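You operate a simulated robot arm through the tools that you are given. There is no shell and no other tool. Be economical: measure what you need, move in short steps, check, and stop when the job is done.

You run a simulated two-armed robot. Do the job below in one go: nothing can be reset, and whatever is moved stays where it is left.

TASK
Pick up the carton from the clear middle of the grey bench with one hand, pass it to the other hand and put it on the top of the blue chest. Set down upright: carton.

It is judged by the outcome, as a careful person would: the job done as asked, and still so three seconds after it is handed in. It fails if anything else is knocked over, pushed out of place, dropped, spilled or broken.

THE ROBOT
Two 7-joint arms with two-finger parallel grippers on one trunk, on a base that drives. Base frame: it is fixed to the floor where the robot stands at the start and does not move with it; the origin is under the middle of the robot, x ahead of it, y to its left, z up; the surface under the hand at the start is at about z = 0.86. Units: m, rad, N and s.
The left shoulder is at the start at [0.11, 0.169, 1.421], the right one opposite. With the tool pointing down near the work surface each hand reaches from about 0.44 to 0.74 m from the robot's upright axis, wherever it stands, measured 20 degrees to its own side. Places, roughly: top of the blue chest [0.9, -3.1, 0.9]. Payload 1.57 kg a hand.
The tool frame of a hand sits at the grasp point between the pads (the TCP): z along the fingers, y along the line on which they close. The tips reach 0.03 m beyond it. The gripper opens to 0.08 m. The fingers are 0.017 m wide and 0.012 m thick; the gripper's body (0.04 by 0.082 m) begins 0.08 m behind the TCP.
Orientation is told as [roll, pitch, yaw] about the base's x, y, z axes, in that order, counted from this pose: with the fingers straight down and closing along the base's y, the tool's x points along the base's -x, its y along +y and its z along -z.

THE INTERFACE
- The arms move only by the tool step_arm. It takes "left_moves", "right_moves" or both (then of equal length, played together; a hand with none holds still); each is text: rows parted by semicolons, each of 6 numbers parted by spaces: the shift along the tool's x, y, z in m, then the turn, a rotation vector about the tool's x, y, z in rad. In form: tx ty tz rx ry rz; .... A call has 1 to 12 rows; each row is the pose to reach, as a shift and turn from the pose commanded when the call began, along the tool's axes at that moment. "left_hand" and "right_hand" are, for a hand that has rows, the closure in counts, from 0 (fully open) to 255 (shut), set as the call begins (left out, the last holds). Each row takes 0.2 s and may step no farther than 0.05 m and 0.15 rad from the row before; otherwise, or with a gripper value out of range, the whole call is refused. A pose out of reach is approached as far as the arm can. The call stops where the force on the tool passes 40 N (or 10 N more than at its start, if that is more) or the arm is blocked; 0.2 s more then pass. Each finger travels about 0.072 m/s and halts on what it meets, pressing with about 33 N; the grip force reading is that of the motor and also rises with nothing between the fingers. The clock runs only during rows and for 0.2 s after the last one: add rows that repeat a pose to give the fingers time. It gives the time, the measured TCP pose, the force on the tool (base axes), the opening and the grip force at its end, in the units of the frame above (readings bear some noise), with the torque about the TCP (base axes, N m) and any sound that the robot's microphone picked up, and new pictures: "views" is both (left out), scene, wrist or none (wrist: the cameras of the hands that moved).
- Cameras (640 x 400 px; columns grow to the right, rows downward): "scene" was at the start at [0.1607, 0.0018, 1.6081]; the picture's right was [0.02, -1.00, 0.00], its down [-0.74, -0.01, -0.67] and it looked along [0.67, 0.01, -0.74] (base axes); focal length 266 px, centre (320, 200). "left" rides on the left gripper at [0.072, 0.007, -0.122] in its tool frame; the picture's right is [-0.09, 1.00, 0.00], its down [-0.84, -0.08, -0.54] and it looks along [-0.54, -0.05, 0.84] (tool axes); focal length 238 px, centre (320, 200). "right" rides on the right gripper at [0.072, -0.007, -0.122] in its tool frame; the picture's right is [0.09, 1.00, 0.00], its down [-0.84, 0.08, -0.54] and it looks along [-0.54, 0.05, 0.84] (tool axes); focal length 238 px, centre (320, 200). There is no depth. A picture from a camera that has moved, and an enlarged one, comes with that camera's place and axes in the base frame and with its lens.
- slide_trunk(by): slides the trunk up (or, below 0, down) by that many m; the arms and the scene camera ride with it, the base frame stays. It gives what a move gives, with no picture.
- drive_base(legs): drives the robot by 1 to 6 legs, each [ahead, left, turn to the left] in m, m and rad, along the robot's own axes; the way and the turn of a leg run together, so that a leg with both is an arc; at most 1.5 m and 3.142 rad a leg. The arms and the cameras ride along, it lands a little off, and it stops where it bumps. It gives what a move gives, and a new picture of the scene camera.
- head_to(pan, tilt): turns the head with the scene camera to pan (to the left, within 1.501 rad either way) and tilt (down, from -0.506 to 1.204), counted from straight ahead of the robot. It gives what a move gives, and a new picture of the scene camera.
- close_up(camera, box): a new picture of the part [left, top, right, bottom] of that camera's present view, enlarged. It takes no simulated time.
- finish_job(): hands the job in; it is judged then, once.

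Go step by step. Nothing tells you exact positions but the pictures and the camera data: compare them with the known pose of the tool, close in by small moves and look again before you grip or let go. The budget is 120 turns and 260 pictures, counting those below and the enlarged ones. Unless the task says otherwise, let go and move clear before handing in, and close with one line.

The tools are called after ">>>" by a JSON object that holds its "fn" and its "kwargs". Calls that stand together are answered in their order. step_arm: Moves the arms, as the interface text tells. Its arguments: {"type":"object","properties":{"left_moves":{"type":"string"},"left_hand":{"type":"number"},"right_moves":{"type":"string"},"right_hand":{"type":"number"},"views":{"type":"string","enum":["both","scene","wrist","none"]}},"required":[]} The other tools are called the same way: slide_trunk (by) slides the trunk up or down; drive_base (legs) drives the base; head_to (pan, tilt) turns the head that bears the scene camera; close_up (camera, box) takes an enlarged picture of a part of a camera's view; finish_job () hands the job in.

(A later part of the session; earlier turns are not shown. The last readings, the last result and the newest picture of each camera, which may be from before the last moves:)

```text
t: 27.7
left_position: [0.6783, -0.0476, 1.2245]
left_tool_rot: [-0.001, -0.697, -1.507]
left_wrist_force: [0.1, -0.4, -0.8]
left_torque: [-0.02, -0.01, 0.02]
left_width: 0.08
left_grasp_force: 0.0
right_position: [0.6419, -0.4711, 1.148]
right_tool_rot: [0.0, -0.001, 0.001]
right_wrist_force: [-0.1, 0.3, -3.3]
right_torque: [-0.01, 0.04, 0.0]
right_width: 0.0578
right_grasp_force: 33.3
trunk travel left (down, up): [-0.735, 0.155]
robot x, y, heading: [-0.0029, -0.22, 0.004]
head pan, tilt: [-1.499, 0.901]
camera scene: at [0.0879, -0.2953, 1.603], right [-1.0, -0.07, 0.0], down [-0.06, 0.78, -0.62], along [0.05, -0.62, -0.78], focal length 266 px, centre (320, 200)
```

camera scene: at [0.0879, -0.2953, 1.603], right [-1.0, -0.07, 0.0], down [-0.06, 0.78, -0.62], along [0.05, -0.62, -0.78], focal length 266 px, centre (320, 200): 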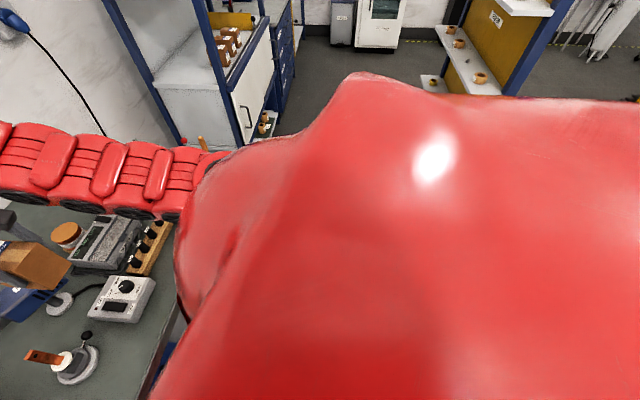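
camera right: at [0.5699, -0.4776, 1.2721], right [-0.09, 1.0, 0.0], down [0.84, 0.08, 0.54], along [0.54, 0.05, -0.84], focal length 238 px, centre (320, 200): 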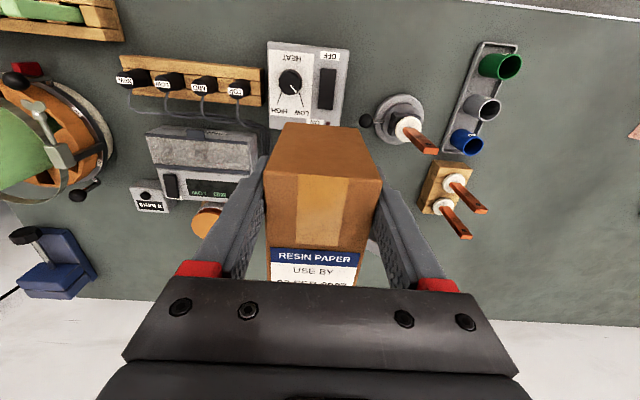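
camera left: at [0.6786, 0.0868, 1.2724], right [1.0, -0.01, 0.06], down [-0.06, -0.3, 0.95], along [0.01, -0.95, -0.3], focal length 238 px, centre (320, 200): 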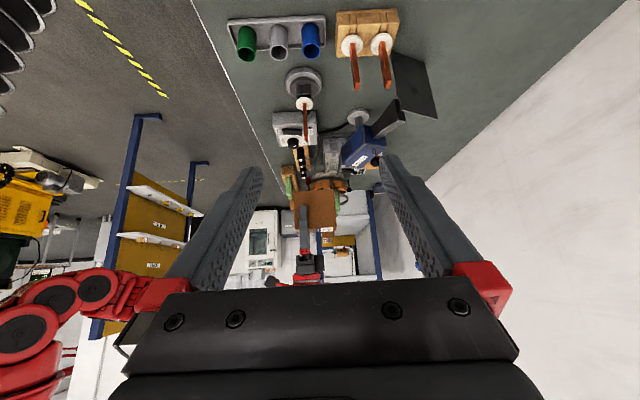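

To the right I see a rack along the wall, then the blue chest beyond it, with a yellow shelf stand across the aisle. I back off a little so the hands clear the bench, then survey again.

>>> {"fn": "drive_base", "kwargs": {"legs": [[-0.3, 0, 0]]}}

>>> {"fn": "head_to", "kwargs": {"pan": -1.45, "tilt": 0.3}}

>>> {"fn": "close_up", "kwargs": {"camera": "scene", "box": [140, 100, 400, 260]}}

```text
t: 29.8
left_position: [0.3779, -0.0476, 1.2257]
left_tool_rot: [-0.003, -0.695, -1.51]
left_wrist_force: [0.2, 0.1, 0.2]
left_torque: [-0.04, 0.01, 0.0]
left_width: 0.0802
left_grasp_force: 0.0
right_position: [0.341, -0.4725, 1.1487]
right_tool_rot: [0.002, 0.001, 0.0]
right_wrist_force: [0.1, 0.3, -2.9]
right_torque: [-0.02, 0.08, 0.01]
right_width: 0.058
right_grasp_force: 33.0
trunk travel left (down, up): [-0.735, 0.155]
robot x, y, heading: [-0.3006, -0.2238, -0.003]
head pan, tilt: [-1.499, 0.901]
camera scene: at [-0.2132, -0.2957, 1.6028], right [-1.0, -0.07, 0.0], down [-0.06, 0.78, -0.62], along [0.04, -0.62, -0.78], focal length 266 px, centre (320, 200)
```

scene: 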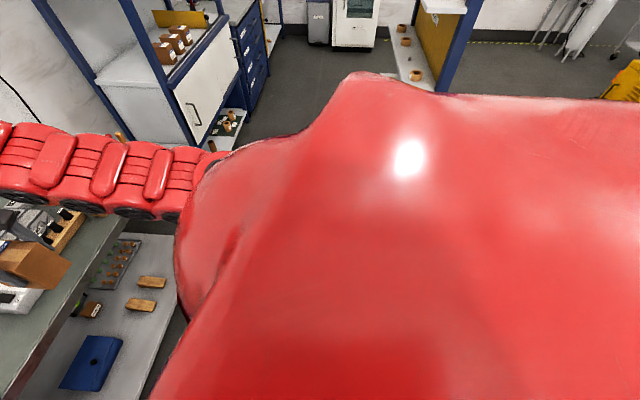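

```text
t: 30.8
left_position: [0.3772, -0.0482, 1.2247]
left_tool_rot: [0.0, -0.697, -1.51]
left_wrist_force: [0.2, 0.4, 0.2]
left_torque: [-0.01, 0.0, 0.03]
left_width: 0.0798
left_grasp_force: 0.0
right_position: [0.3406, -0.4719, 1.1481]
right_tool_rot: [-0.001, 0.003, -0.001]
right_wrist_force: [0.0, -0.2, -2.9]
right_torque: [0.04, 0.08, 0.0]
right_width: 0.0578
right_grasp_force: 33.2
trunk travel left (down, up): [-0.735, 0.155]
robot x, y, heading: [-0.3023, -0.2199, 0.002]
head pan, tilt: [-1.45, 0.3]
camera scene: at [-0.2077, -0.3132, 1.6551], right [-0.99, -0.12, 0.0], down [-0.04, 0.29, -0.95], along [0.12, -0.95, -0.3], focal length 266 px, centre (320, 200)
```

scene: 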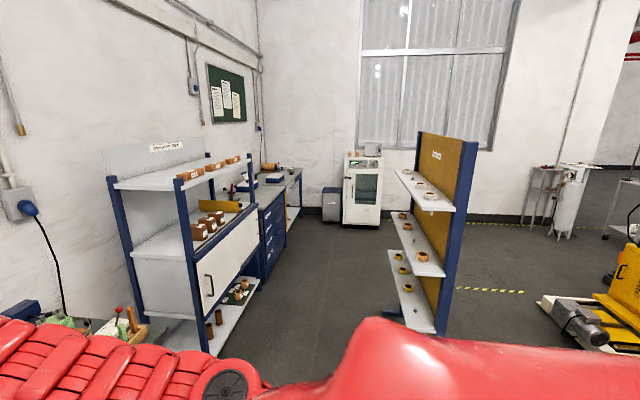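

```text
2.46 times, centred on (270, 180) of scene
camera zoom: at [-0.2077, -0.3132, 1.6551], right [-0.99, -0.12, 0.0], down [-0.04, 0.29, -0.95], along [0.12, -0.95, -0.3], focal length 655 px, centre (443, 249)
```

zoom: 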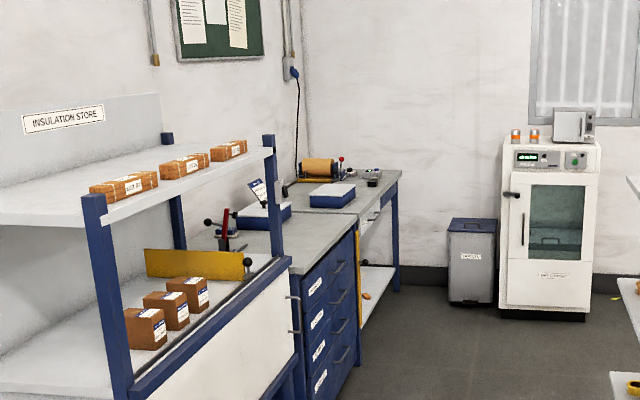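

The rack front is at about x 0.6 and the stand's foot at about x -0.53, so the aisle is roughly 1.1 m wide. I'll turn to face along it, line up near its middle and look again.

>>> {"fn": "head_to", "kwargs": {"pan": 0, "tilt": 0.55}}

>>> {"fn": "drive_base", "kwargs": {"legs": [[0, 0, -1.571], [0, 0.32, 0]]}}

```text
t: 32.4
left_position: [0.3762, -0.0474, 1.2235]
left_tool_rot: [0.0, -0.697, -1.509]
left_wrist_force: [0.2, 0.2, -0.1]
left_torque: [0.04, 0.01, 0.0]
left_width: 0.08
left_grasp_force: 0.1
right_position: [0.3397, -0.4724, 1.1495]
right_tool_rot: [0.0, 0.001, -0.001]
right_wrist_force: [0.2, 0.1, -3.1]
right_torque: [0.03, 0.09, 0.0]
right_width: 0.0576
right_grasp_force: 32.8
trunk travel left (down, up): [-0.735, 0.155]
robot x, y, heading: [-0.3034, -0.2197, 0.002]
head pan, tilt: [0.0, 0.55]
camera scene: at [-0.1297, -0.2204, 1.6322], right [0.0, -1.0, 0.0], down [-0.52, 0.0, -0.85], along [0.85, 0.0, -0.52], focal length 266 px, centre (320, 200)
```

scene: 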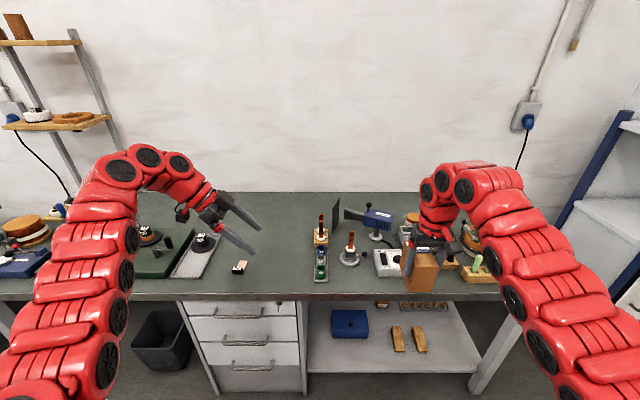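

```text
t: 38.3
left_position: [0.1975, -0.8928, 1.2236]
left_tool_rot: [-0.002, -0.695, -3.068]
left_wrist_force: [0.2, 0.0, 1.1]
left_torque: [-0.02, 0.03, 0.0]
left_width: 0.0799
left_grasp_force: 0.1
right_position: [-0.2268, -0.8617, 1.1495]
right_tool_rot: [-0.002, 0.0, -1.558]
right_wrist_force: [-0.3, -0.3, -4.2]
right_torque: [0.07, 0.0, 0.02]
right_width: 0.0578
right_grasp_force: 33.1
trunk travel left (down, up): [-0.735, 0.155]
robot x, y, heading: [0.0207, -0.2164, -1.554]
head pan, tilt: [0.0, 0.55]
camera scene: at [0.0198, -0.387, 1.6322], right [-1.0, -0.01, 0.0], down [-0.01, 0.52, -0.85], along [0.01, -0.85, -0.52], focal length 266 px, centre (320, 200)
```

scene: 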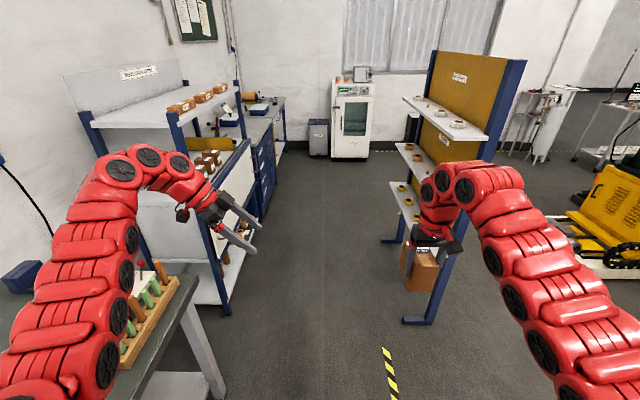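

Now I have a clear view down the aisle, with the stand feet at x -0.55 and the rack legs at x 0.69. I raise the trunk for clearance and drive ahead partway.

>>> {"fn": "slide_trunk", "kwargs": {"by": 0.15}}

>>> {"fn": "drive_base", "kwargs": {"legs": [[0, 0.03, 0], [1.2, 0, 0]]}}

```text
t: 40.0
left_position: [0.1976, -0.8925, 1.3746]
left_tool_rot: [-0.001, -0.696, -3.069]
left_wrist_force: [0.4, -0.2, 0.4]
left_torque: [-0.02, -0.02, 0.01]
left_width: 0.08
left_grasp_force: 0.0
right_position: [-0.2275, -0.8612, 1.2989]
right_tool_rot: [0.0, 0.001, -1.558]
right_wrist_force: [0.5, -0.4, -3.2]
right_torque: [0.06, -0.01, 0.01]
right_width: 0.0577
right_grasp_force: 32.7
trunk travel left (down, up): [-0.885, 0.005]
robot x, y, heading: [0.0172, -0.2175, -1.553]
head pan, tilt: [0.0, 0.55]
```

```text
t: 46.6
left_position: [0.2211, -2.1039, 1.3752]
left_tool_rot: [-0.003, -0.696, -3.088]
left_wrist_force: [-0.6, 0.0, -0.9]
left_torque: [-0.01, -0.02, 0.02]
left_width: 0.08
left_grasp_force: 0.1
right_position: [-0.2022, -2.0649, 1.2989]
right_tool_rot: [-0.001, 0.0, -1.576]
right_wrist_force: [-0.1, 0.0, -2.9]
right_torque: [0.08, 0.02, -0.02]
right_width: 0.0577
right_grasp_force: 32.8
trunk travel left (down, up): [-0.885, 0.005]
robot x, y, heading: [0.0561, -1.427, -1.576]
head pan, tilt: [0.0, 0.55]
camera scene: at [0.0536, -1.5937, 1.7823], right [-1.0, 0.0, 0.0], down [0.0, 0.52, -0.85], along [0.0, -0.85, -0.52], focal length 266 px, centre (320, 200)
```

scene: 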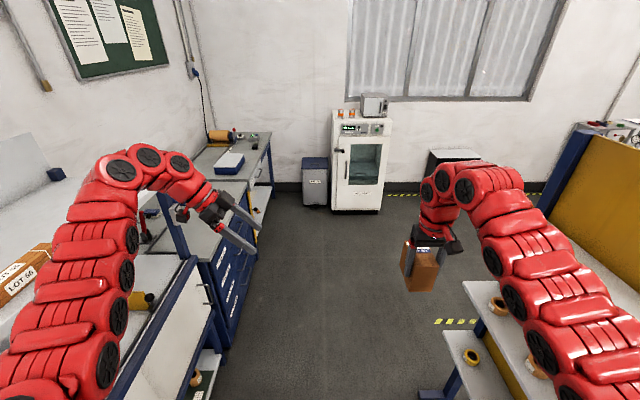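

All clear. The chest's top front edge runs along x 0.6 from about y -2.4 to -3.3. I drive on until I'm beside it and look left at its top.

>>> {"fn": "drive_base", "kwargs": {"legs": [[1.35, 0, 0]]}}

>>> {"fn": "head_to", "kwargs": {"pan": 1.2, "tilt": 0.75}}

```text
t: 53.3
left_position: [0.2243, -3.4406, 1.3745]
left_tool_rot: [-0.001, -0.697, -3.078]
left_wrist_force: [-0.4, 0.0, 1.1]
left_torque: [0.02, -0.03, 0.01]
left_width: 0.08
left_grasp_force: 0.0
right_position: [-0.1995, -3.4038, 1.2996]
right_tool_rot: [0.001, 0.0, -1.57]
right_wrist_force: [0.8, -0.3, -2.9]
right_torque: [0.03, -0.01, 0.0]
right_width: 0.058
right_grasp_force: 32.9
trunk travel left (down, up): [-0.885, 0.005]
robot x, y, heading: [0.0526, -2.7619, -1.57]
head pan, tilt: [0.0, 0.55]
camera scene: at [0.0534, -2.932, 1.7823], right [-1.0, 0.0, 0.0], down [0.0, 0.52, -0.85], along [0.0, -0.85, -0.52], focal length 266 px, centre (320, 200)
```

scene: 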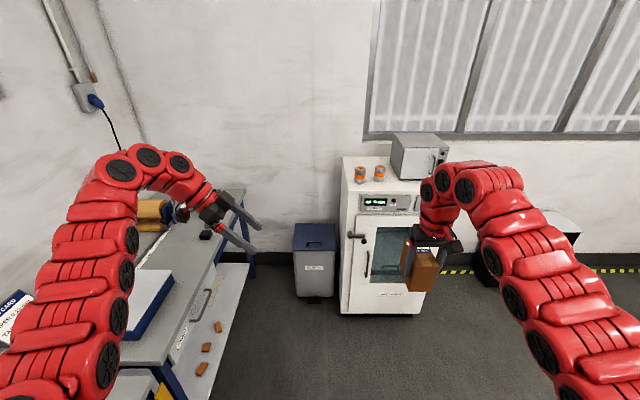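

```text
t: 54.7
left_position: [0.2253, -3.4407, 1.375]
left_tool_rot: [-0.003, -0.695, -3.078]
left_wrist_force: [0.2, -0.6, -0.3]
left_torque: [0.0, 0.0, 0.01]
left_width: 0.0802
left_grasp_force: 0.0
right_position: [-0.1977, -3.4046, 1.2991]
right_tool_rot: [-0.001, -0.001, -1.571]
right_wrist_force: [-0.4, -0.1, -3.2]
right_torque: [0.09, -0.01, -0.03]
right_width: 0.0577
right_grasp_force: 32.8
trunk travel left (down, up): [-0.885, 0.005]
robot x, y, heading: [0.0482, -2.7631, -1.568]
head pan, tilt: [1.201, 0.75]
camera scene: at [0.1305, -2.8728, 1.7648], right [-0.36, -0.93, 0.0], down [-0.64, 0.25, -0.73], along [0.68, -0.26, -0.68], focal length 266 px, centre (320, 200)
```

scene: 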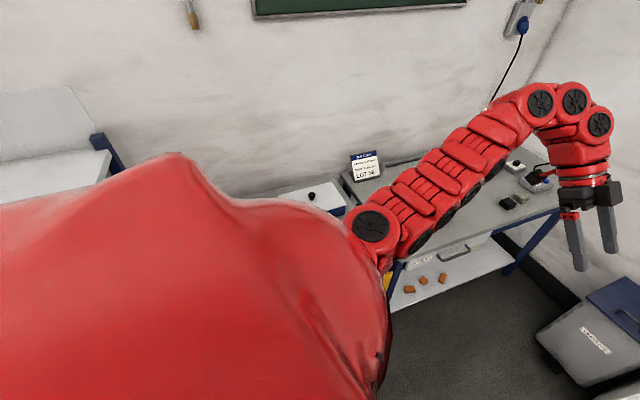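

The left shoulder blocks this view, so I turn to face the chest, carrying everything well above it, and then look down.

>>> {"fn": "drive_base", "kwargs": {"legs": [[0, -0.08, 0], [0, 0, 1.57]]}}

>>> {"fn": "head_to", "kwargs": {"pan": 0, "tilt": 0.75}}

```text
t: 59.5
left_position: [0.652, -2.6023, 1.3745]
left_tool_rot: [0.0, -0.696, -1.528]
left_wrist_force: [-0.3, -0.1, -0.2]
left_torque: [-0.03, -0.03, -0.01]
left_width: 0.0798
left_grasp_force: 0.0
right_position: [0.6076, -3.0258, 1.2989]
right_tool_rot: [-0.002, 0.0, -0.019]
right_wrist_force: [-0.5, 0.5, -3.3]
right_torque: [-0.01, 0.05, -0.02]
right_width: 0.0576
right_grasp_force: 32.6
trunk travel left (down, up): [-0.885, 0.005]
robot x, y, heading: [-0.0284, -2.7616, -0.015]
head pan, tilt: [1.201, 0.75]
camera scene: at [0.0842, -2.6873, 1.7649], right [0.93, -0.38, 0.0], down [-0.26, -0.63, -0.73], along [0.28, 0.68, -0.68], focal length 266 px, centre (320, 200)
```

scene: 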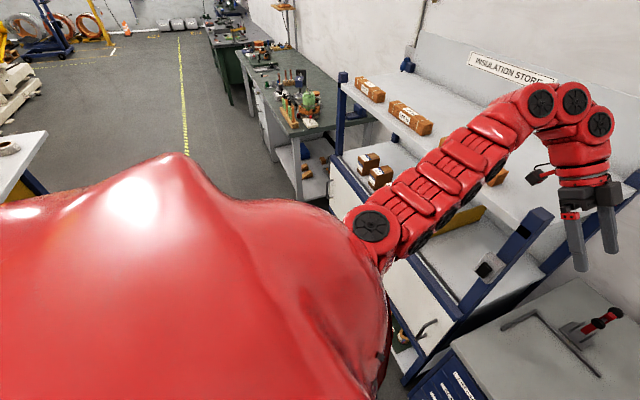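

```text
t: 61.0
left_position: [0.6518, -2.6016, 1.3736]
left_tool_rot: [-0.001, -0.696, -1.528]
left_wrist_force: [0.1, 0.5, -0.6]
left_torque: [-0.01, -0.02, 0.01]
left_width: 0.08
left_grasp_force: 0.0
right_position: [0.6066, -3.0259, 1.2977]
right_tool_rot: [0.001, 0.0, -0.018]
right_wrist_force: [0.6, -0.6, -3.1]
right_torque: [-0.03, 0.07, 0.0]
right_width: 0.0578
right_grasp_force: 33.4
trunk travel left (down, up): [-0.885, 0.005]
robot x, y, heading: [-0.0279, -2.7615, -0.017]
head pan, tilt: [0.0, 0.75]
camera scene: at [0.1358, -2.765, 1.7648], right [-0.02, -1.0, 0.0], down [-0.68, 0.01, -0.73], along [0.73, -0.01, -0.68], focal length 266 px, centre (320, 200)
```

scene: 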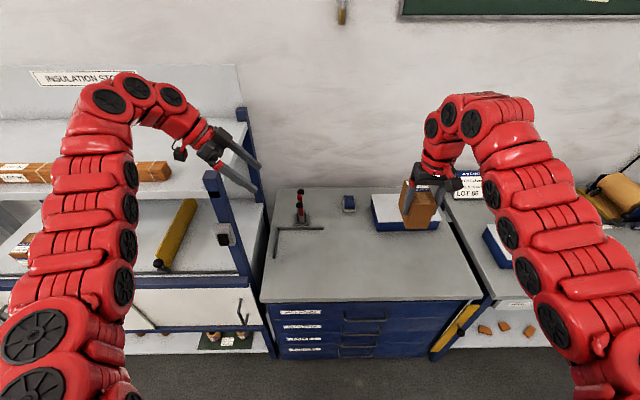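

The chest top spans about x 0.56–1.14 and y -2.57 to -3.34, and it's clear at the front middle. I'll set the carton down with the TCP near (0.68, -2.98). First I edge forward, then lower the trunk.

>>> {"fn": "drive_base", "kwargs": {"legs": [[0.05, 0, 0.017]]}}

>>> {"fn": "slide_trunk", "kwargs": {"by": -0.15}}

>>> {"fn": "close_up", "kwargs": {"camera": "right", "box": [0, 0, 640, 400]}}

>>> {"fn": "close_up", "kwargs": {"camera": "scene", "box": [240, 120, 520, 320]}}

```text
t: 61.9
left_position: [0.6887, -2.5902, 1.3794]
left_tool_rot: [0.008, -0.696, -1.518]
left_wrist_force: [-0.5, -0.3, 1.4]
left_torque: [0.02, -0.04, 0.05]
left_width: 0.0799
left_grasp_force: 0.1
right_position: [0.6523, -3.0164, 1.3028]
right_tool_rot: [0.0, -0.008, -0.001]
right_wrist_force: [-1.5, 0.4, -2.5]
right_torque: [-0.01, -0.02, 0.0]
right_width: 0.0578
right_grasp_force: 32.9
trunk travel left (down, up): [-0.885, 0.005]
robot x, y, heading: [0.0187, -2.7622, -0.0]
head pan, tilt: [0.0, 0.75]
camera scene: at [0.1728, -2.7635, 1.7661], right [0.0, -1.0, 0.0], down [-0.68, 0.0, -0.74], along [0.74, 0.0, -0.68], focal length 266 px, centre (320, 200)
```

scene: 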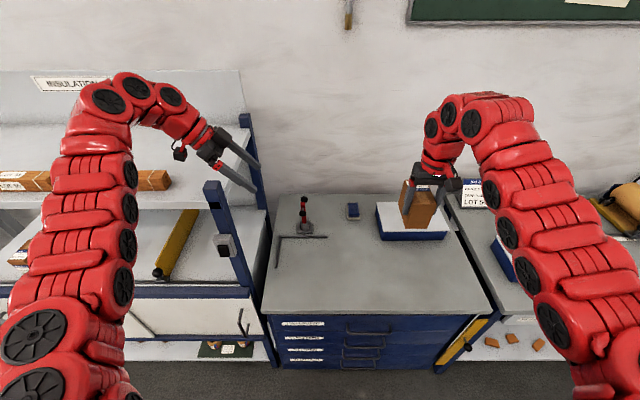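

```text
t: 62.9
left_position: [0.6976, -2.5982, 1.2984]
left_tool_rot: [0.02, -0.697, -1.533]
left_wrist_force: [-0.7, -0.1, -0.8]
left_torque: [0.03, 0.02, -0.01]
left_width: 0.0798
left_grasp_force: 0.1
right_position: [0.6588, -3.018, 1.2165]
right_tool_rot: [0.002, 0.0, -0.001]
right_wrist_force: [0.1, -0.3, -2.4]
right_torque: [-0.01, 0.06, 0.0]
right_width: 0.058
right_grasp_force: 33.4
trunk travel left (down, up): [-0.803, 0.087]
robot x, y, heading: [0.0171, -2.7595, -0.002]
head pan, tilt: [0.0, 0.75]
stopped: the force on the tool passed its limit at 68 N (the readings are from after the stop); the commanded pose is now the measured one
```

```text
1.00 times, centred on (320, 200) of right (not enlarged: the box is as wide or as high as the picture)
camera zoom: at [0.5875, -3.0236, 1.339], right [-0.09, 1.0, 0.0], down [0.84, 0.08, 0.54], along [0.54, 0.05, -0.84], focal length 238 px, centre (320, 200)
```

zoom: 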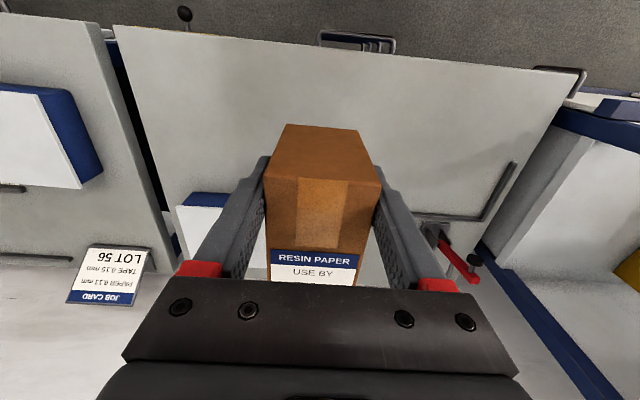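

```text
2.00 times, centred on (380, 220) of scene
camera zoom: at [0.1828, -2.7656, 1.6817], right [0.0, -1.0, 0.0], down [-0.68, 0.0, -0.73], along [0.73, 0.0, -0.68], focal length 532 px, centre (200, 160)
```

zoom: 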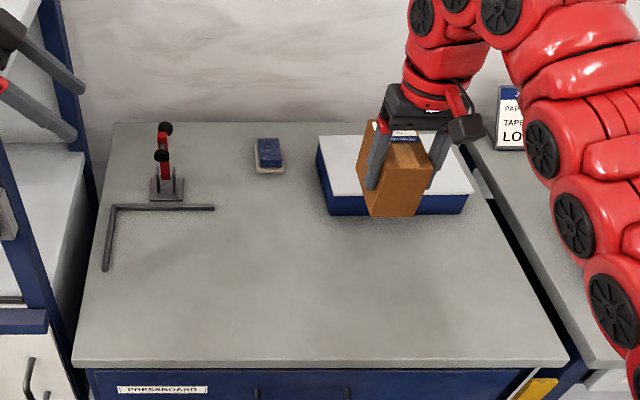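

Something stopped the trunk's descent with a 68 N force. The right hand hangs in free air, so I suspect the left arm touched the rack. I look before moving.

>>> {"fn": "head_to", "kwargs": {"pan": 0.5, "tilt": 0.7}}

>>> {"fn": "close_up", "kwargs": {"camera": "left", "box": [0, 0, 640, 400]}}

>>> {"fn": "close_up", "kwargs": {"camera": "scene", "box": [200, 60, 520, 260]}}

```text
t: 63.8
left_position: [0.6983, -2.5969, 1.2989]
left_tool_rot: [0.016, -0.698, -1.533]
left_wrist_force: [-0.2, -6.3, 2.5]
left_torque: [0.58, 0.05, 0.09]
left_width: 0.0801
left_grasp_force: 0.2
right_position: [0.6604, -3.0165, 1.2165]
right_tool_rot: [0.002, 0.0, -0.001]
right_wrist_force: [-0.6, 0.1, -3.8]
right_torque: [0.04, 0.07, -0.01]
right_width: 0.0579
right_grasp_force: 32.8
trunk travel left (down, up): [-0.803, 0.087]
robot x, y, heading: [0.0189, -2.764, 0.001]
head pan, tilt: [0.499, 0.7]
camera scene: at [0.1755, -2.7241, 1.6868], right [0.48, -0.88, 0.0], down [-0.57, -0.31, -0.77], along [0.67, 0.37, -0.64], focal length 266 px, centre (320, 200)
```

scene: 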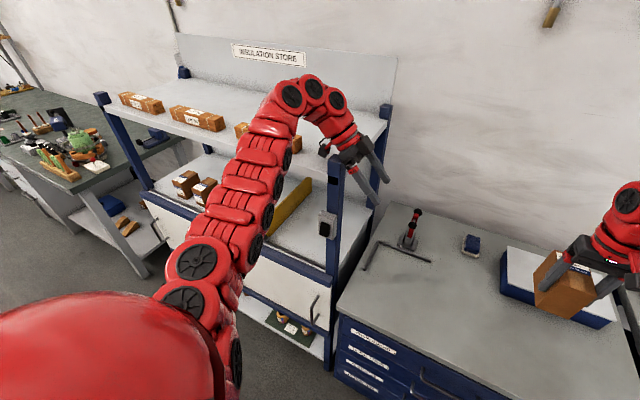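

```text
1.00 times, centred on (320, 200) of left (not enlarged: the box is as wide or as high as the picture)
camera zoom: at [0.6997, -2.4627, 1.3457], right [1.0, -0.02, 0.07], down [-0.08, -0.3, 0.95], along [0.0, -0.95, -0.3], focal length 238 px, centre (320, 200)
```

zoom: 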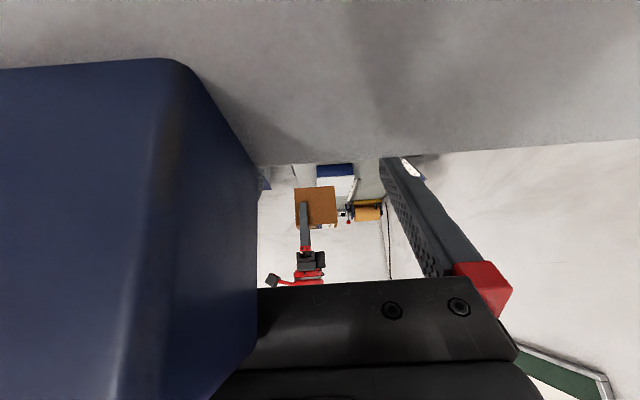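

```text
2.00 times, centred on (360, 160) of scene
camera zoom: at [0.1755, -2.7241, 1.6868], right [0.48, -0.88, 0.0], down [-0.57, -0.31, -0.77], along [0.67, 0.37, -0.64], focal length 532 px, centre (240, 280)
```

zoom: 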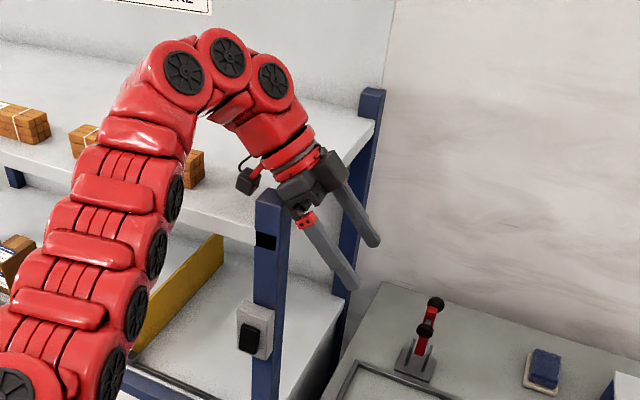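

The left gripper is resting on top of the rack's front post. I raise the trunk straight back up to free it, then pull the left hand clear towards the robot.

>>> {"fn": "slide_trunk", "kwargs": {"by": 0.08}}

>>> {"fn": "close_up", "kwargs": {"camera": "scene", "box": [200, 60, 520, 260]}}

```text
t: 65.0
left_position: [0.6986, -2.5957, 1.3765]
left_tool_rot: [0.017, -0.699, -1.53]
left_wrist_force: [-0.4, -0.7, -0.3]
left_torque: [-0.04, 0.01, 0.02]
left_width: 0.08
left_grasp_force: 0.0
right_position: [0.6599, -3.0153, 1.2967]
right_tool_rot: [0.0, 0.001, -0.001]
right_wrist_force: [0.2, -0.7, -3.5]
right_torque: [-0.01, 0.1, -0.01]
right_width: 0.058
right_grasp_force: 33.6
trunk travel left (down, up): [-0.883, 0.007]
robot x, y, heading: [0.0202, -2.767, 0.002]
head pan, tilt: [0.499, 0.7]
```

```text
2.00 times, centred on (360, 160) of scene
camera zoom: at [0.1758, -2.7224, 1.7667], right [0.48, -0.88, 0.0], down [-0.57, -0.31, -0.76], along [0.67, 0.37, -0.64], focal length 532 px, centre (240, 280)
```

zoom: 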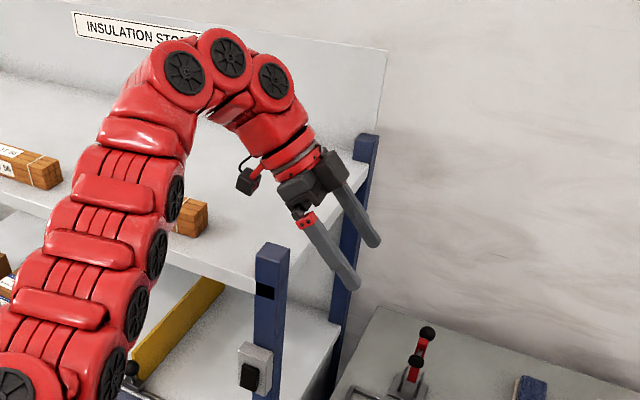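

It's free and the rack hasn't moved. I keep the trunk up and lower the carton with the right arm alone.

>>> {"fn": "head_to", "kwargs": {"pan": -0.15, "tilt": 0.85}}

>>> {"fn": "step_arm", "kwargs": {"right_moves": "-0.01 0.01 0.04 0 0 0; -0.02 0.02 0.08 0 0 0; -0.02 0.02 0.125 0 0 0; -0.02 0.02 0.17 0 0 0; -0.02 0.02 0.21 0 0 0; -0.02 0.02 0.247 0 0 0; -0.02 0.02 0.247 0 0 0"}}

```text
t: 66.0
left_position: [0.6986, -2.5963, 1.3771]
left_tool_rot: [0.016, -0.698, -1.531]
left_wrist_force: [-0.1, -0.2, -0.6]
left_torque: [0.03, -0.02, -0.01]
left_width: 0.0799
left_grasp_force: 0.0
right_position: [0.6588, -3.0148, 1.2958]
right_tool_rot: [-0.001, -0.003, -0.003]
right_wrist_force: [0.2, 0.2, -3.6]
right_torque: [-0.01, 0.09, -0.05]
right_width: 0.0576
right_grasp_force: 33.1
trunk travel left (down, up): [-0.883, 0.007]
robot x, y, heading: [0.0156, -2.7637, 0.001]
head pan, tilt: [-0.15, 0.85]
camera scene: at [0.1783, -2.7744, 1.7544], right [-0.15, -0.99, 0.0], down [-0.74, 0.11, -0.66], along [0.65, -0.1, -0.75], focal length 266 px, centre (320, 200)
```

scene: 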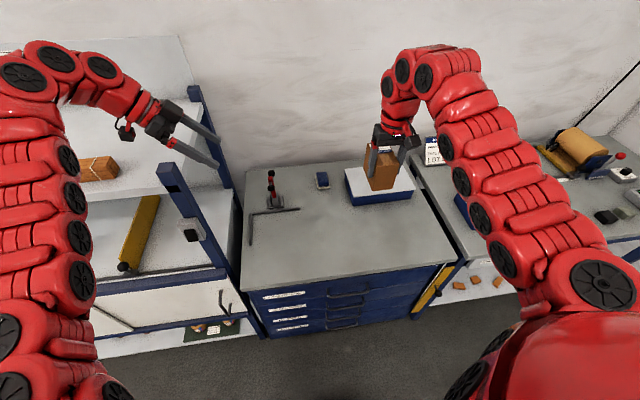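

```text
t: 67.6
left_position: [0.6984, -2.5963, 1.3773]
left_tool_rot: [0.017, -0.698, -1.532]
left_wrist_force: [-1.3, -0.4, -0.6]
left_torque: [-0.01, 0.03, 0.0]
left_width: 0.0799
left_grasp_force: 0.0
right_position: [0.6809, -2.9954, 1.0492]
right_tool_rot: [0.001, 0.001, -0.001]
right_wrist_force: [-0.7, 1.0, -3.6]
right_torque: [0.0, 0.07, 0.0]
right_width: 0.058
right_grasp_force: 33.0
trunk travel left (down, up): [-0.883, 0.007]
robot x, y, heading: [0.0151, -2.7634, 0.002]
head pan, tilt: [-0.15, 0.85]
camera scene: at [0.1781, -2.7746, 1.7545], right [-0.15, -0.99, 0.0], down [-0.74, 0.11, -0.66], along [0.65, -0.1, -0.75], focal length 266 px, centre (320, 200)
camera right: at [0.609, -3.0022, 1.1725], right [-0.09, 1.0, 0.0], down [0.84, 0.08, 0.54], along [0.54, 0.05, -0.84], focal length 238 px, centre (320, 200)
```

scene: 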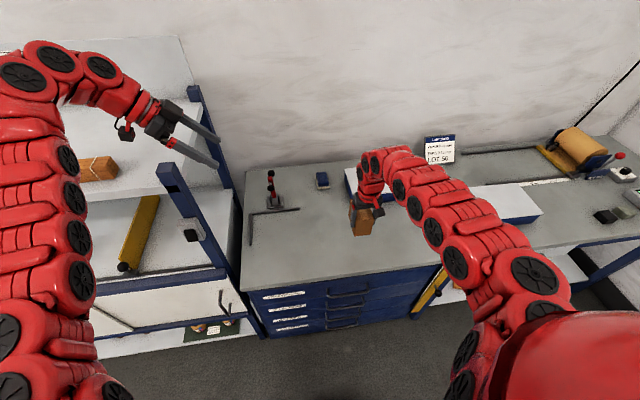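
right: 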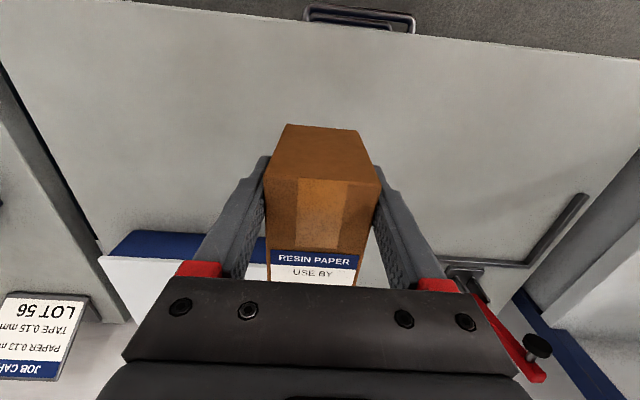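

The arm reaches fine. The carton's bottom is about 0.08 m above the chest top; I lower further, gently at the end.

>>> {"fn": "step_arm", "kwargs": {"right_moves": "0 0 0.03 0 0 0; 0 0 0.055 0 0 0; 0 0 0.06 0 0 0; 0 0 0.065 0 0 0"}}

>>> {"fn": "close_up", "kwargs": {"camera": "scene", "box": [300, 140, 460, 260]}}

```text
t: 68.6
left_position: [0.6978, -2.5949, 1.3768]
left_tool_rot: [0.016, -0.699, -1.53]
left_wrist_force: [-0.7, 0.3, -0.1]
left_torque: [0.02, -0.02, 0.0]
left_width: 0.0798
left_grasp_force: 0.0
right_position: [0.6793, -2.9976, 0.9845]
right_tool_rot: [0.001, 0.003, 0.0]
right_wrist_force: [-0.1, -0.2, -3.2]
right_torque: [0.0, 0.11, 0.0]
right_width: 0.0577
right_grasp_force: 32.8
trunk travel left (down, up): [-0.883, 0.007]
robot x, y, heading: [0.0175, -2.764, 0.004]
head pan, tilt: [-0.15, 0.85]
camera scene: at [0.179, -2.7744, 1.7544], right [-0.15, -0.99, 0.0], down [-0.74, 0.11, -0.66], along [0.65, -0.1, -0.75], focal length 266 px, centre (320, 200)
camera right: at [0.6085, -3.0023, 1.1074], right [-0.09, 1.0, 0.0], down [0.84, 0.08, 0.54], along [0.54, 0.05, -0.84], focal length 238 px, centre (320, 200)
```

scene: 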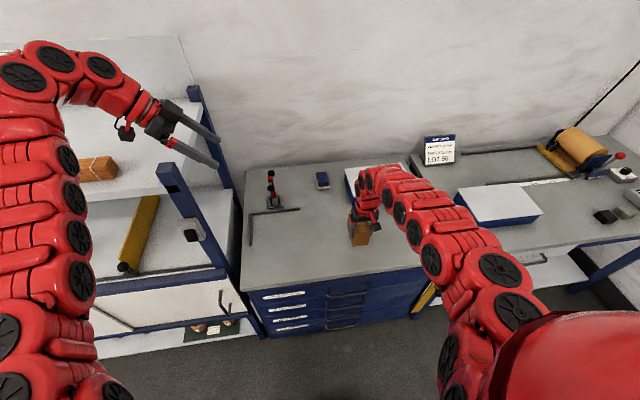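
right: 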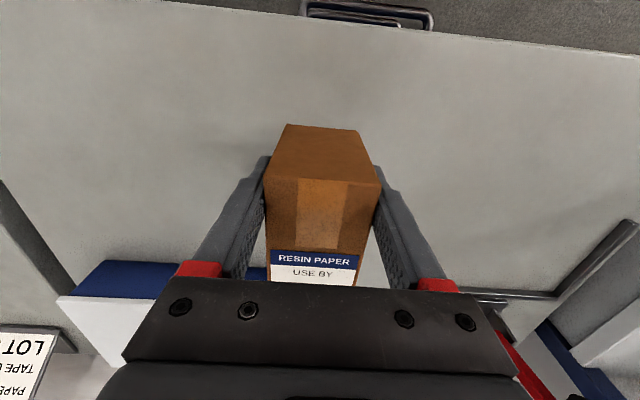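

```text
3.33 times, centred on (380, 200) of scene
camera zoom: at [0.179, -2.7744, 1.7544], right [-0.15, -0.99, 0.0], down [-0.74, 0.11, -0.66], along [0.65, -0.1, -0.75], focal length 887 px, centre (120, 200)
```

zoom: 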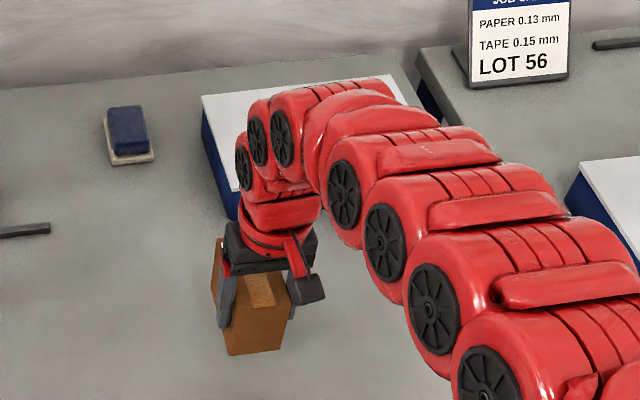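

Still hanging free, with the bottom about 0.017 m above the surface by my estimate. I go down in small rows and watch the force.

>>> {"fn": "step_arm", "kwargs": {"right_moves": "0 0 0.004 0 0 0; 0 0 0.008 0 0 0; 0 0 0.012 0 0 0", "views": "none"}}

>>> {"fn": "step_arm", "kwargs": {"right_moves": "0 0 0.002 0 0 0; 0 0 0.004 0 0 0", "views": "wrist"}}

```text
t: 69.4
left_position: [0.6989, -2.5954, 1.3774]
left_tool_rot: [0.019, -0.698, -1.53]
left_wrist_force: [0.5, 0.9, -0.2]
left_torque: [-0.02, 0.04, 0.0]
left_width: 0.0799
left_grasp_force: 0.0
right_position: [0.6804, -2.9949, 0.9713]
right_tool_rot: [0.0, 0.0, -0.003]
right_wrist_force: [-0.4, 0.0, -2.5]
right_torque: [-0.03, 0.1, 0.03]
right_width: 0.0578
right_grasp_force: 33.2
trunk travel left (down, up): [-0.883, 0.007]
robot x, y, heading: [0.0192, -2.7678, -0.0]
head pan, tilt: [-0.15, 0.85]
```

```text
t: 70.0
left_position: [0.6989, -2.5952, 1.3774]
left_tool_rot: [0.017, -0.699, -1.53]
left_wrist_force: [0.3, -0.5, 0.5]
left_torque: [-0.01, 0.03, 0.02]
left_width: 0.08
left_grasp_force: 0.1
right_position: [0.6808, -2.9962, 0.9683]
right_tool_rot: [0.0, 0.0, 0.001]
right_wrist_force: [0.6, 0.0, -3.4]
right_torque: [0.02, 0.1, -0.02]
right_width: 0.0577
right_grasp_force: 33.2
trunk travel left (down, up): [-0.883, 0.007]
robot x, y, heading: [0.0193, -2.7624, 0.001]
head pan, tilt: [-0.15, 0.85]
camera right: at [0.6083, -3.0011, 1.0916], right [-0.09, 1.0, 0.0], down [0.84, 0.08, 0.54], along [0.54, 0.05, -0.84], focal length 238 px, centre (320, 200)
```

right: 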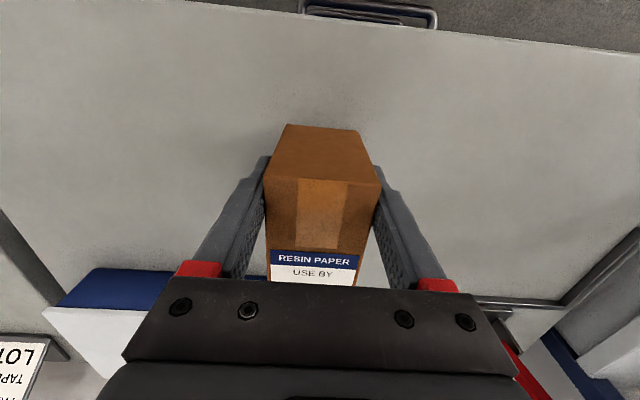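

No contact yet, so I continue in small steps.

>>> {"fn": "step_arm", "kwargs": {"right_moves": "0 0 0.003 0 0 0; 0 0 0.006 0 0 0; 0 0 0.009 0 0 0", "views": "none"}}

>>> {"fn": "close_up", "kwargs": {"camera": "right", "box": [230, 100, 410, 220]}}

```text
t: 70.8
left_position: [0.6991, -2.5951, 1.3779]
left_tool_rot: [0.017, -0.698, -1.531]
left_wrist_force: [-0.2, -0.5, -0.6]
left_torque: [0.01, -0.01, 0.0]
left_width: 0.08
left_grasp_force: 0.1
right_position: [0.6793, -2.9956, 0.9603]
right_tool_rot: [0.0, 0.0, -0.002]
right_wrist_force: [1.0, -0.4, -2.8]
right_torque: [0.01, 0.05, 0.03]
right_width: 0.0577
right_grasp_force: 33.1
trunk travel left (down, up): [-0.883, 0.007]
robot x, y, heading: [0.0188, -2.7609, 0.001]
head pan, tilt: [-0.15, 0.85]
```

```text
3.33 times, centred on (320, 160) of right
camera zoom: at [0.6085, -3.0009, 1.0831], right [-0.09, 1.0, 0.0], down [0.84, 0.08, 0.54], along [0.54, 0.05, -0.84], focal length 794 px, centre (320, 333)
```

zoom: 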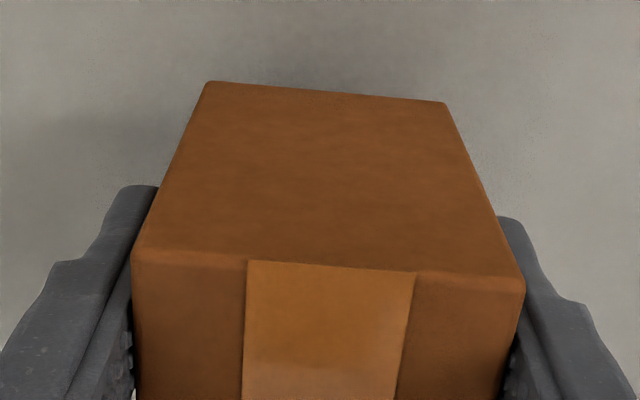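

Still hanging free, so the chest top must be a bit below 0.89. I keep going down.

>>> {"fn": "step_arm", "kwargs": {"right_moves": "0 0 0.003 0 0 0; 0 0 0.006 0 0 0; 0 0 0.006 0 0 0", "views": "none"}}

>>> {"fn": "step_arm", "kwargs": {"right_moves": "0 0 0.003 0 0 0; 0 0 0.006 0 0 0; 0 0 0.006 0 0 0", "views": "none"}}

>>> {"fn": "close_up", "kwargs": {"camera": "scene", "box": [320, 180, 420, 255]}}

```text
t: 71.6
left_position: [0.6995, -2.5956, 1.3791]
left_tool_rot: [0.018, -0.697, -1.531]
left_wrist_force: [-0.2, -0.9, 0.3]
left_torque: [-0.01, 0.02, 0.03]
left_width: 0.0802
left_grasp_force: 0.1
right_position: [0.6799, -2.9944, 0.9543]
right_tool_rot: [0.0, 0.0, -0.001]
right_wrist_force: [1.0, 0.6, -2.9]
right_torque: [-0.01, 0.07, -0.04]
right_width: 0.0579
right_grasp_force: 32.2
trunk travel left (down, up): [-0.883, 0.007]
robot x, y, heading: [0.0196, -2.7632, 0.003]
head pan, tilt: [-0.15, 0.85]
```

```text
t: 72.4
left_position: [0.6986, -2.5939, 1.3777]
left_tool_rot: [0.017, -0.7, -1.531]
left_wrist_force: [-0.4, 0.4, 0.3]
left_torque: [-0.01, 0.03, -0.03]
left_width: 0.0801
left_grasp_force: 0.1
right_position: [0.6812, -2.9947, 0.9479]
right_tool_rot: [0.0, 0.0, -0.004]
right_wrist_force: [0.1, -0.2, -3.8]
right_torque: [0.02, 0.08, 0.0]
right_width: 0.0577
right_grasp_force: 32.8
trunk travel left (down, up): [-0.883, 0.007]
robot x, y, heading: [0.0206, -2.7626, -0.001]
head pan, tilt: [-0.15, 0.85]
```

```text
5.33 times, centred on (370, 218) of scene
camera zoom: at [0.1784, -2.7745, 1.7544], right [-0.15, -0.99, 0.0], down [-0.74, 0.11, -0.66], along [0.65, -0.1, -0.75], focal length 1420 px, centre (53, 107)
```

zoom: 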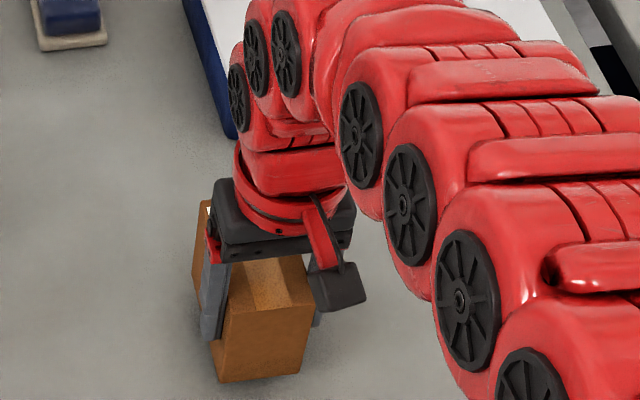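

I continue downwards in short calls, still feeling for contact.

>>> {"fn": "step_arm", "kwargs": {"right_moves": "0 0 0.003 0 0 0; 0 0 0.006 0 0 0; 0 0 0.006 0 0 0", "views": "none"}}

>>> {"fn": "close_up", "kwargs": {"camera": "right", "box": [0, 0, 640, 400]}}

```text
t: 73.2
left_position: [0.6992, -2.5938, 1.3777]
left_tool_rot: [0.018, -0.699, -1.53]
left_wrist_force: [-0.3, 0.2, 0.5]
left_torque: [-0.01, -0.02, -0.01]
left_width: 0.0798
left_grasp_force: 0.0
right_position: [0.6797, -2.9949, 0.9409]
right_tool_rot: [-0.001, -0.001, -0.002]
right_wrist_force: [0.1, 0.0, -3.4]
right_torque: [0.01, 0.09, 0.01]
right_width: 0.0579
right_grasp_force: 32.7
trunk travel left (down, up): [-0.883, 0.007]
robot x, y, heading: [0.0182, -2.7607, 0.0]
head pan, tilt: [-0.15, 0.85]
```

```text
1.00 times, centred on (320, 200) of right (not enlarged: the box is as wide or as high as the picture)
camera zoom: at [0.6087, -3.0009, 1.0648], right [-0.09, 1.0, 0.0], down [0.84, 0.08, 0.54], along [0.54, 0.05, -0.84], focal length 238 px, centre (320, 200)
```

zoom: 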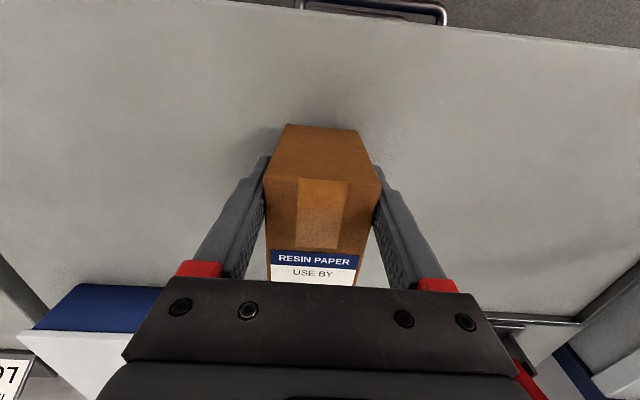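

By ray geometry the carton's bottom is now near z 0.875, with its shadow tightening around it. I continue.

>>> {"fn": "step_arm", "kwargs": {"right_moves": "0 0 0.003 0 0 0; 0 0 0.006 0 0 0; 0 0 0.006 0 0 0", "views": "none"}}

>>> {"fn": "step_arm", "kwargs": {"right_moves": "0 0 0.003 0 0 0; 0 0 0.006 0 0 0; 0 0 0.006 0 0 0", "views": "wrist"}}

```text
t: 74.0
left_position: [0.6986, -2.5952, 1.3775]
left_tool_rot: [0.017, -0.698, -1.529]
left_wrist_force: [-0.2, 0.1, 0.0]
left_torque: [0.03, 0.01, 0.0]
left_width: 0.0798
left_grasp_force: 0.0
right_position: [0.6798, -2.9959, 0.936]
right_tool_rot: [0.001, 0.0, -0.001]
right_wrist_force: [-0.1, -0.4, -3.2]
right_torque: [-0.02, 0.08, 0.03]
right_width: 0.0577
right_grasp_force: 32.9
trunk travel left (down, up): [-0.883, 0.007]
robot x, y, heading: [0.0219, -2.7641, -0.001]
head pan, tilt: [-0.15, 0.85]
```

```text
t: 74.8
left_position: [0.6988, -2.5956, 1.377]
left_tool_rot: [0.018, -0.699, -1.529]
left_wrist_force: [0.1, 0.4, -0.2]
left_torque: [-0.02, -0.04, -0.01]
left_width: 0.0799
left_grasp_force: 0.0
right_position: [0.6801, -2.9974, 0.9293]
right_tool_rot: [-0.001, -0.001, -0.001]
right_wrist_force: [-1.0, -0.2, -3.4]
right_torque: [0.01, 0.12, 0.02]
right_width: 0.0578
right_grasp_force: 33.4
trunk travel left (down, up): [-0.883, 0.007]
robot x, y, heading: [0.0197, -2.7623, 0.0]
head pan, tilt: [-0.15, 0.85]
camera right: at [0.6085, -3.0015, 1.053], right [-0.09, 1.0, 0.0], down [0.84, 0.08, 0.54], along [0.54, 0.05, -0.84], focal length 238 px, centre (320, 200)
```

right: 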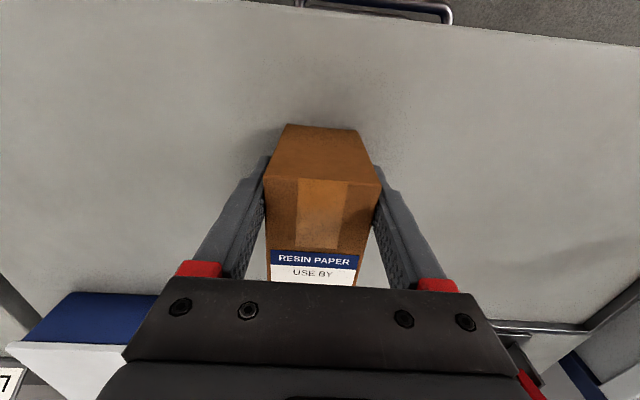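

The shadow is closing in but there's still no contact. I keep lowering.

>>> {"fn": "step_arm", "kwargs": {"right_moves": "0 0 0.003 0 0 0; 0 0 0.006 0 0 0; 0 0 0.008 0 0 0; 0 0 0.008 0 0 0", "views": "none"}}

>>> {"fn": "step_arm", "kwargs": {"right_moves": "0 0 0.003 0 0 0; 0 0 0.006 0 0 0; 0 0 0.008 0 0 0; 0 0 0.008 0 0 0", "views": "wrist"}}

```text
t: 75.8
left_position: [0.6957, -2.5943, 1.3797]
left_tool_rot: [0.019, -0.7, -1.533]
left_wrist_force: [0.4, -0.5, -0.2]
left_torque: [0.0, -0.01, -0.02]
left_width: 0.0802
left_grasp_force: 0.0
right_position: [0.6809, -2.9949, 0.925]
right_tool_rot: [0.001, -0.006, -0.002]
right_wrist_force: [3.7, -1.3, 26.6]
right_torque: [0.27, -0.05, -0.37]
right_width: 0.058
right_grasp_force: 33.1
trunk travel left (down, up): [-0.883, 0.007]
robot x, y, heading: [0.0228, -2.7632, -0.005]
head pan, tilt: [-0.15, 0.85]
```

```text
t: 76.8
left_position: [0.696, -2.5946, 1.3799]
left_tool_rot: [0.021, -0.7, -1.534]
left_wrist_force: [-0.3, 0.7, 0.3]
left_torque: [0.0, -0.03, 0.04]
left_width: 0.0805
left_grasp_force: 0.0
right_position: [0.6767, -2.9945, 0.9183]
right_tool_rot: [-0.001, -0.002, 0.0]
right_wrist_force: [3.9, -5.5, 25.4]
right_torque: [0.05, 0.22, 0.11]
right_width: 0.058
right_grasp_force: 33.0
trunk travel left (down, up): [-0.883, 0.007]
robot x, y, heading: [0.0181, -2.7662, 0.002]
head pan, tilt: [-0.15, 0.85]
camera right: at [0.6053, -3.0009, 1.041], right [-0.09, 1.0, 0.0], down [0.84, 0.08, 0.54], along [0.54, 0.05, -0.84], focal length 238 px, centre (320, 200)
```

right: 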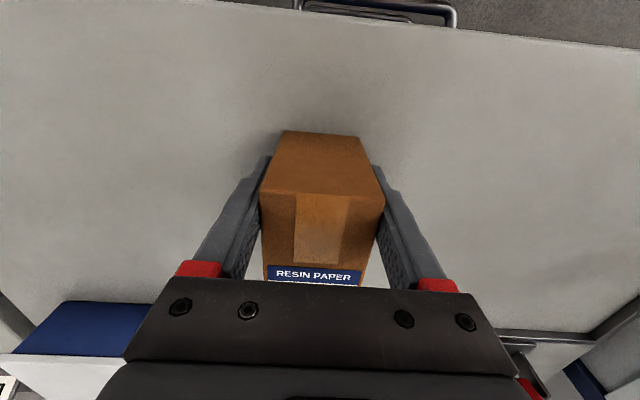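

Contact: 25 N upward, with the carton pressed flat on the chest top. I relieve most of the push and then open the fingers.

>>> {"fn": "step_arm", "kwargs": {"right_moves": "0 0 -0.002 0 0 0; 0 0 -0.002 0 0 0", "views": "none"}}

```text
t: 77.4
left_position: [0.6957, -2.595, 1.3795]
left_tool_rot: [0.023, -0.7, -1.533]
left_wrist_force: [-0.3, 0.3, 0.0]
left_torque: [0.03, 0.02, -0.03]
left_width: 0.0799
left_grasp_force: 0.0
right_position: [0.6785, -2.9954, 0.9174]
right_tool_rot: [-0.002, -0.001, -0.003]
right_wrist_force: [1.0, -4.1, 20.9]
right_torque: [-0.11, -0.47, -0.19]
right_width: 0.058
right_grasp_force: 32.8
trunk travel left (down, up): [-0.883, 0.007]
robot x, y, heading: [0.0157, -2.7638, -0.003]
head pan, tilt: [-0.15, 0.85]
```

>>> {"fn": "step_arm", "kwargs": {"right_moves": "0 0 -0.003 0 0 0; 0 0 -0.004 0 0 0", "views": "none"}}

```text
t: 78.0
left_position: [0.6998, -2.5952, 1.3763]
left_tool_rot: [0.017, -0.698, -1.532]
left_wrist_force: [-0.8, 0.9, -0.1]
left_torque: [0.01, -0.01, 0.02]
left_width: 0.0801
left_grasp_force: 0.0
right_position: [0.681, -2.9945, 0.9175]
right_tool_rot: [0.001, 0.004, 0.0]
right_wrist_force: [-0.1, -0.2, -3.2]
right_torque: [0.03, 0.1, 0.03]
right_width: 0.0577
right_grasp_force: 33.3
trunk travel left (down, up): [-0.883, 0.007]
robot x, y, heading: [0.0197, -2.7634, -0.002]
head pan, tilt: [-0.15, 0.85]
```

The reading is back to the full weight, so the carton is just off the surface. I go down 3 mm for a light touch and then open.

>>> {"fn": "step_arm", "kwargs": {"right_moves": "0 0 0.0015 0 0 0; 0 0 0.003 0 0 0; 0 0 0.003 0 0 0", "views": "none"}}

```text
t: 78.8
left_position: [0.6976, -2.5949, 1.3772]
left_tool_rot: [0.02, -0.699, -1.531]
left_wrist_force: [0.7, 0.2, 0.0]
left_torque: [-0.04, -0.01, -0.02]
left_width: 0.08
left_grasp_force: 0.1
right_position: [0.6799, -2.996, 0.9157]
right_tool_rot: [-0.002, 0.0, -0.001]
right_wrist_force: [-2.6, 0.5, 2.7]
right_torque: [0.1, 0.27, 0.01]
right_width: 0.0579
right_grasp_force: 33.1
trunk travel left (down, up): [-0.883, 0.007]
robot x, y, heading: [0.0217, -2.7643, -0.001]
head pan, tilt: [-0.15, 0.85]
```

It rests lightly on the chest, so I open the right hand.

>>> {"fn": "step_arm", "kwargs": {"right_moves": "0 0 0 0 0 0; 0 0 0 0 0 0; 0 0 0 0 0 0", "right_hand": 0, "views": "wrist"}}

```text
t: 79.6
left_position: [0.6983, -2.595, 1.3775]
left_tool_rot: [0.017, -0.699, -1.529]
left_wrist_force: [-0.6, 0.0, 0.1]
left_torque: [0.0, -0.04, 0.01]
left_width: 0.0801
left_grasp_force: 0.2
right_position: [0.6796, -2.9948, 0.917]
right_tool_rot: [0.0, 0.001, -0.002]
right_wrist_force: [-0.1, 0.0, 0.3]
right_torque: [0.02, 0.0, 0.02]
right_width: 0.0801
right_grasp_force: 0.1
trunk travel left (down, up): [-0.883, 0.007]
robot x, y, heading: [0.0159, -2.7606, -0.002]
head pan, tilt: [-0.15, 0.85]
camera right: at [0.6081, -3.0011, 1.0399], right [-0.09, 1.0, 0.0], down [0.84, 0.08, 0.54], along [0.54, 0.05, -0.84], focal length 238 px, centre (320, 200)
```

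right: 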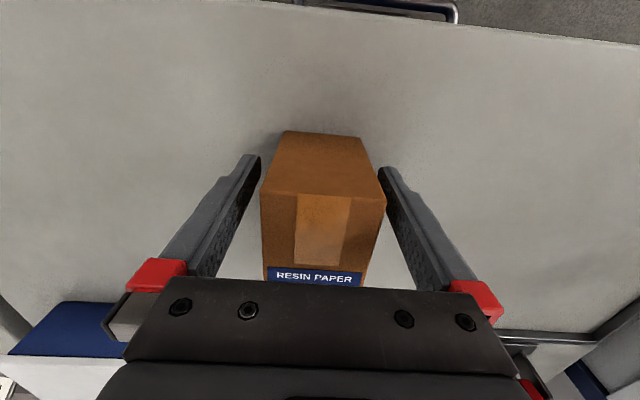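

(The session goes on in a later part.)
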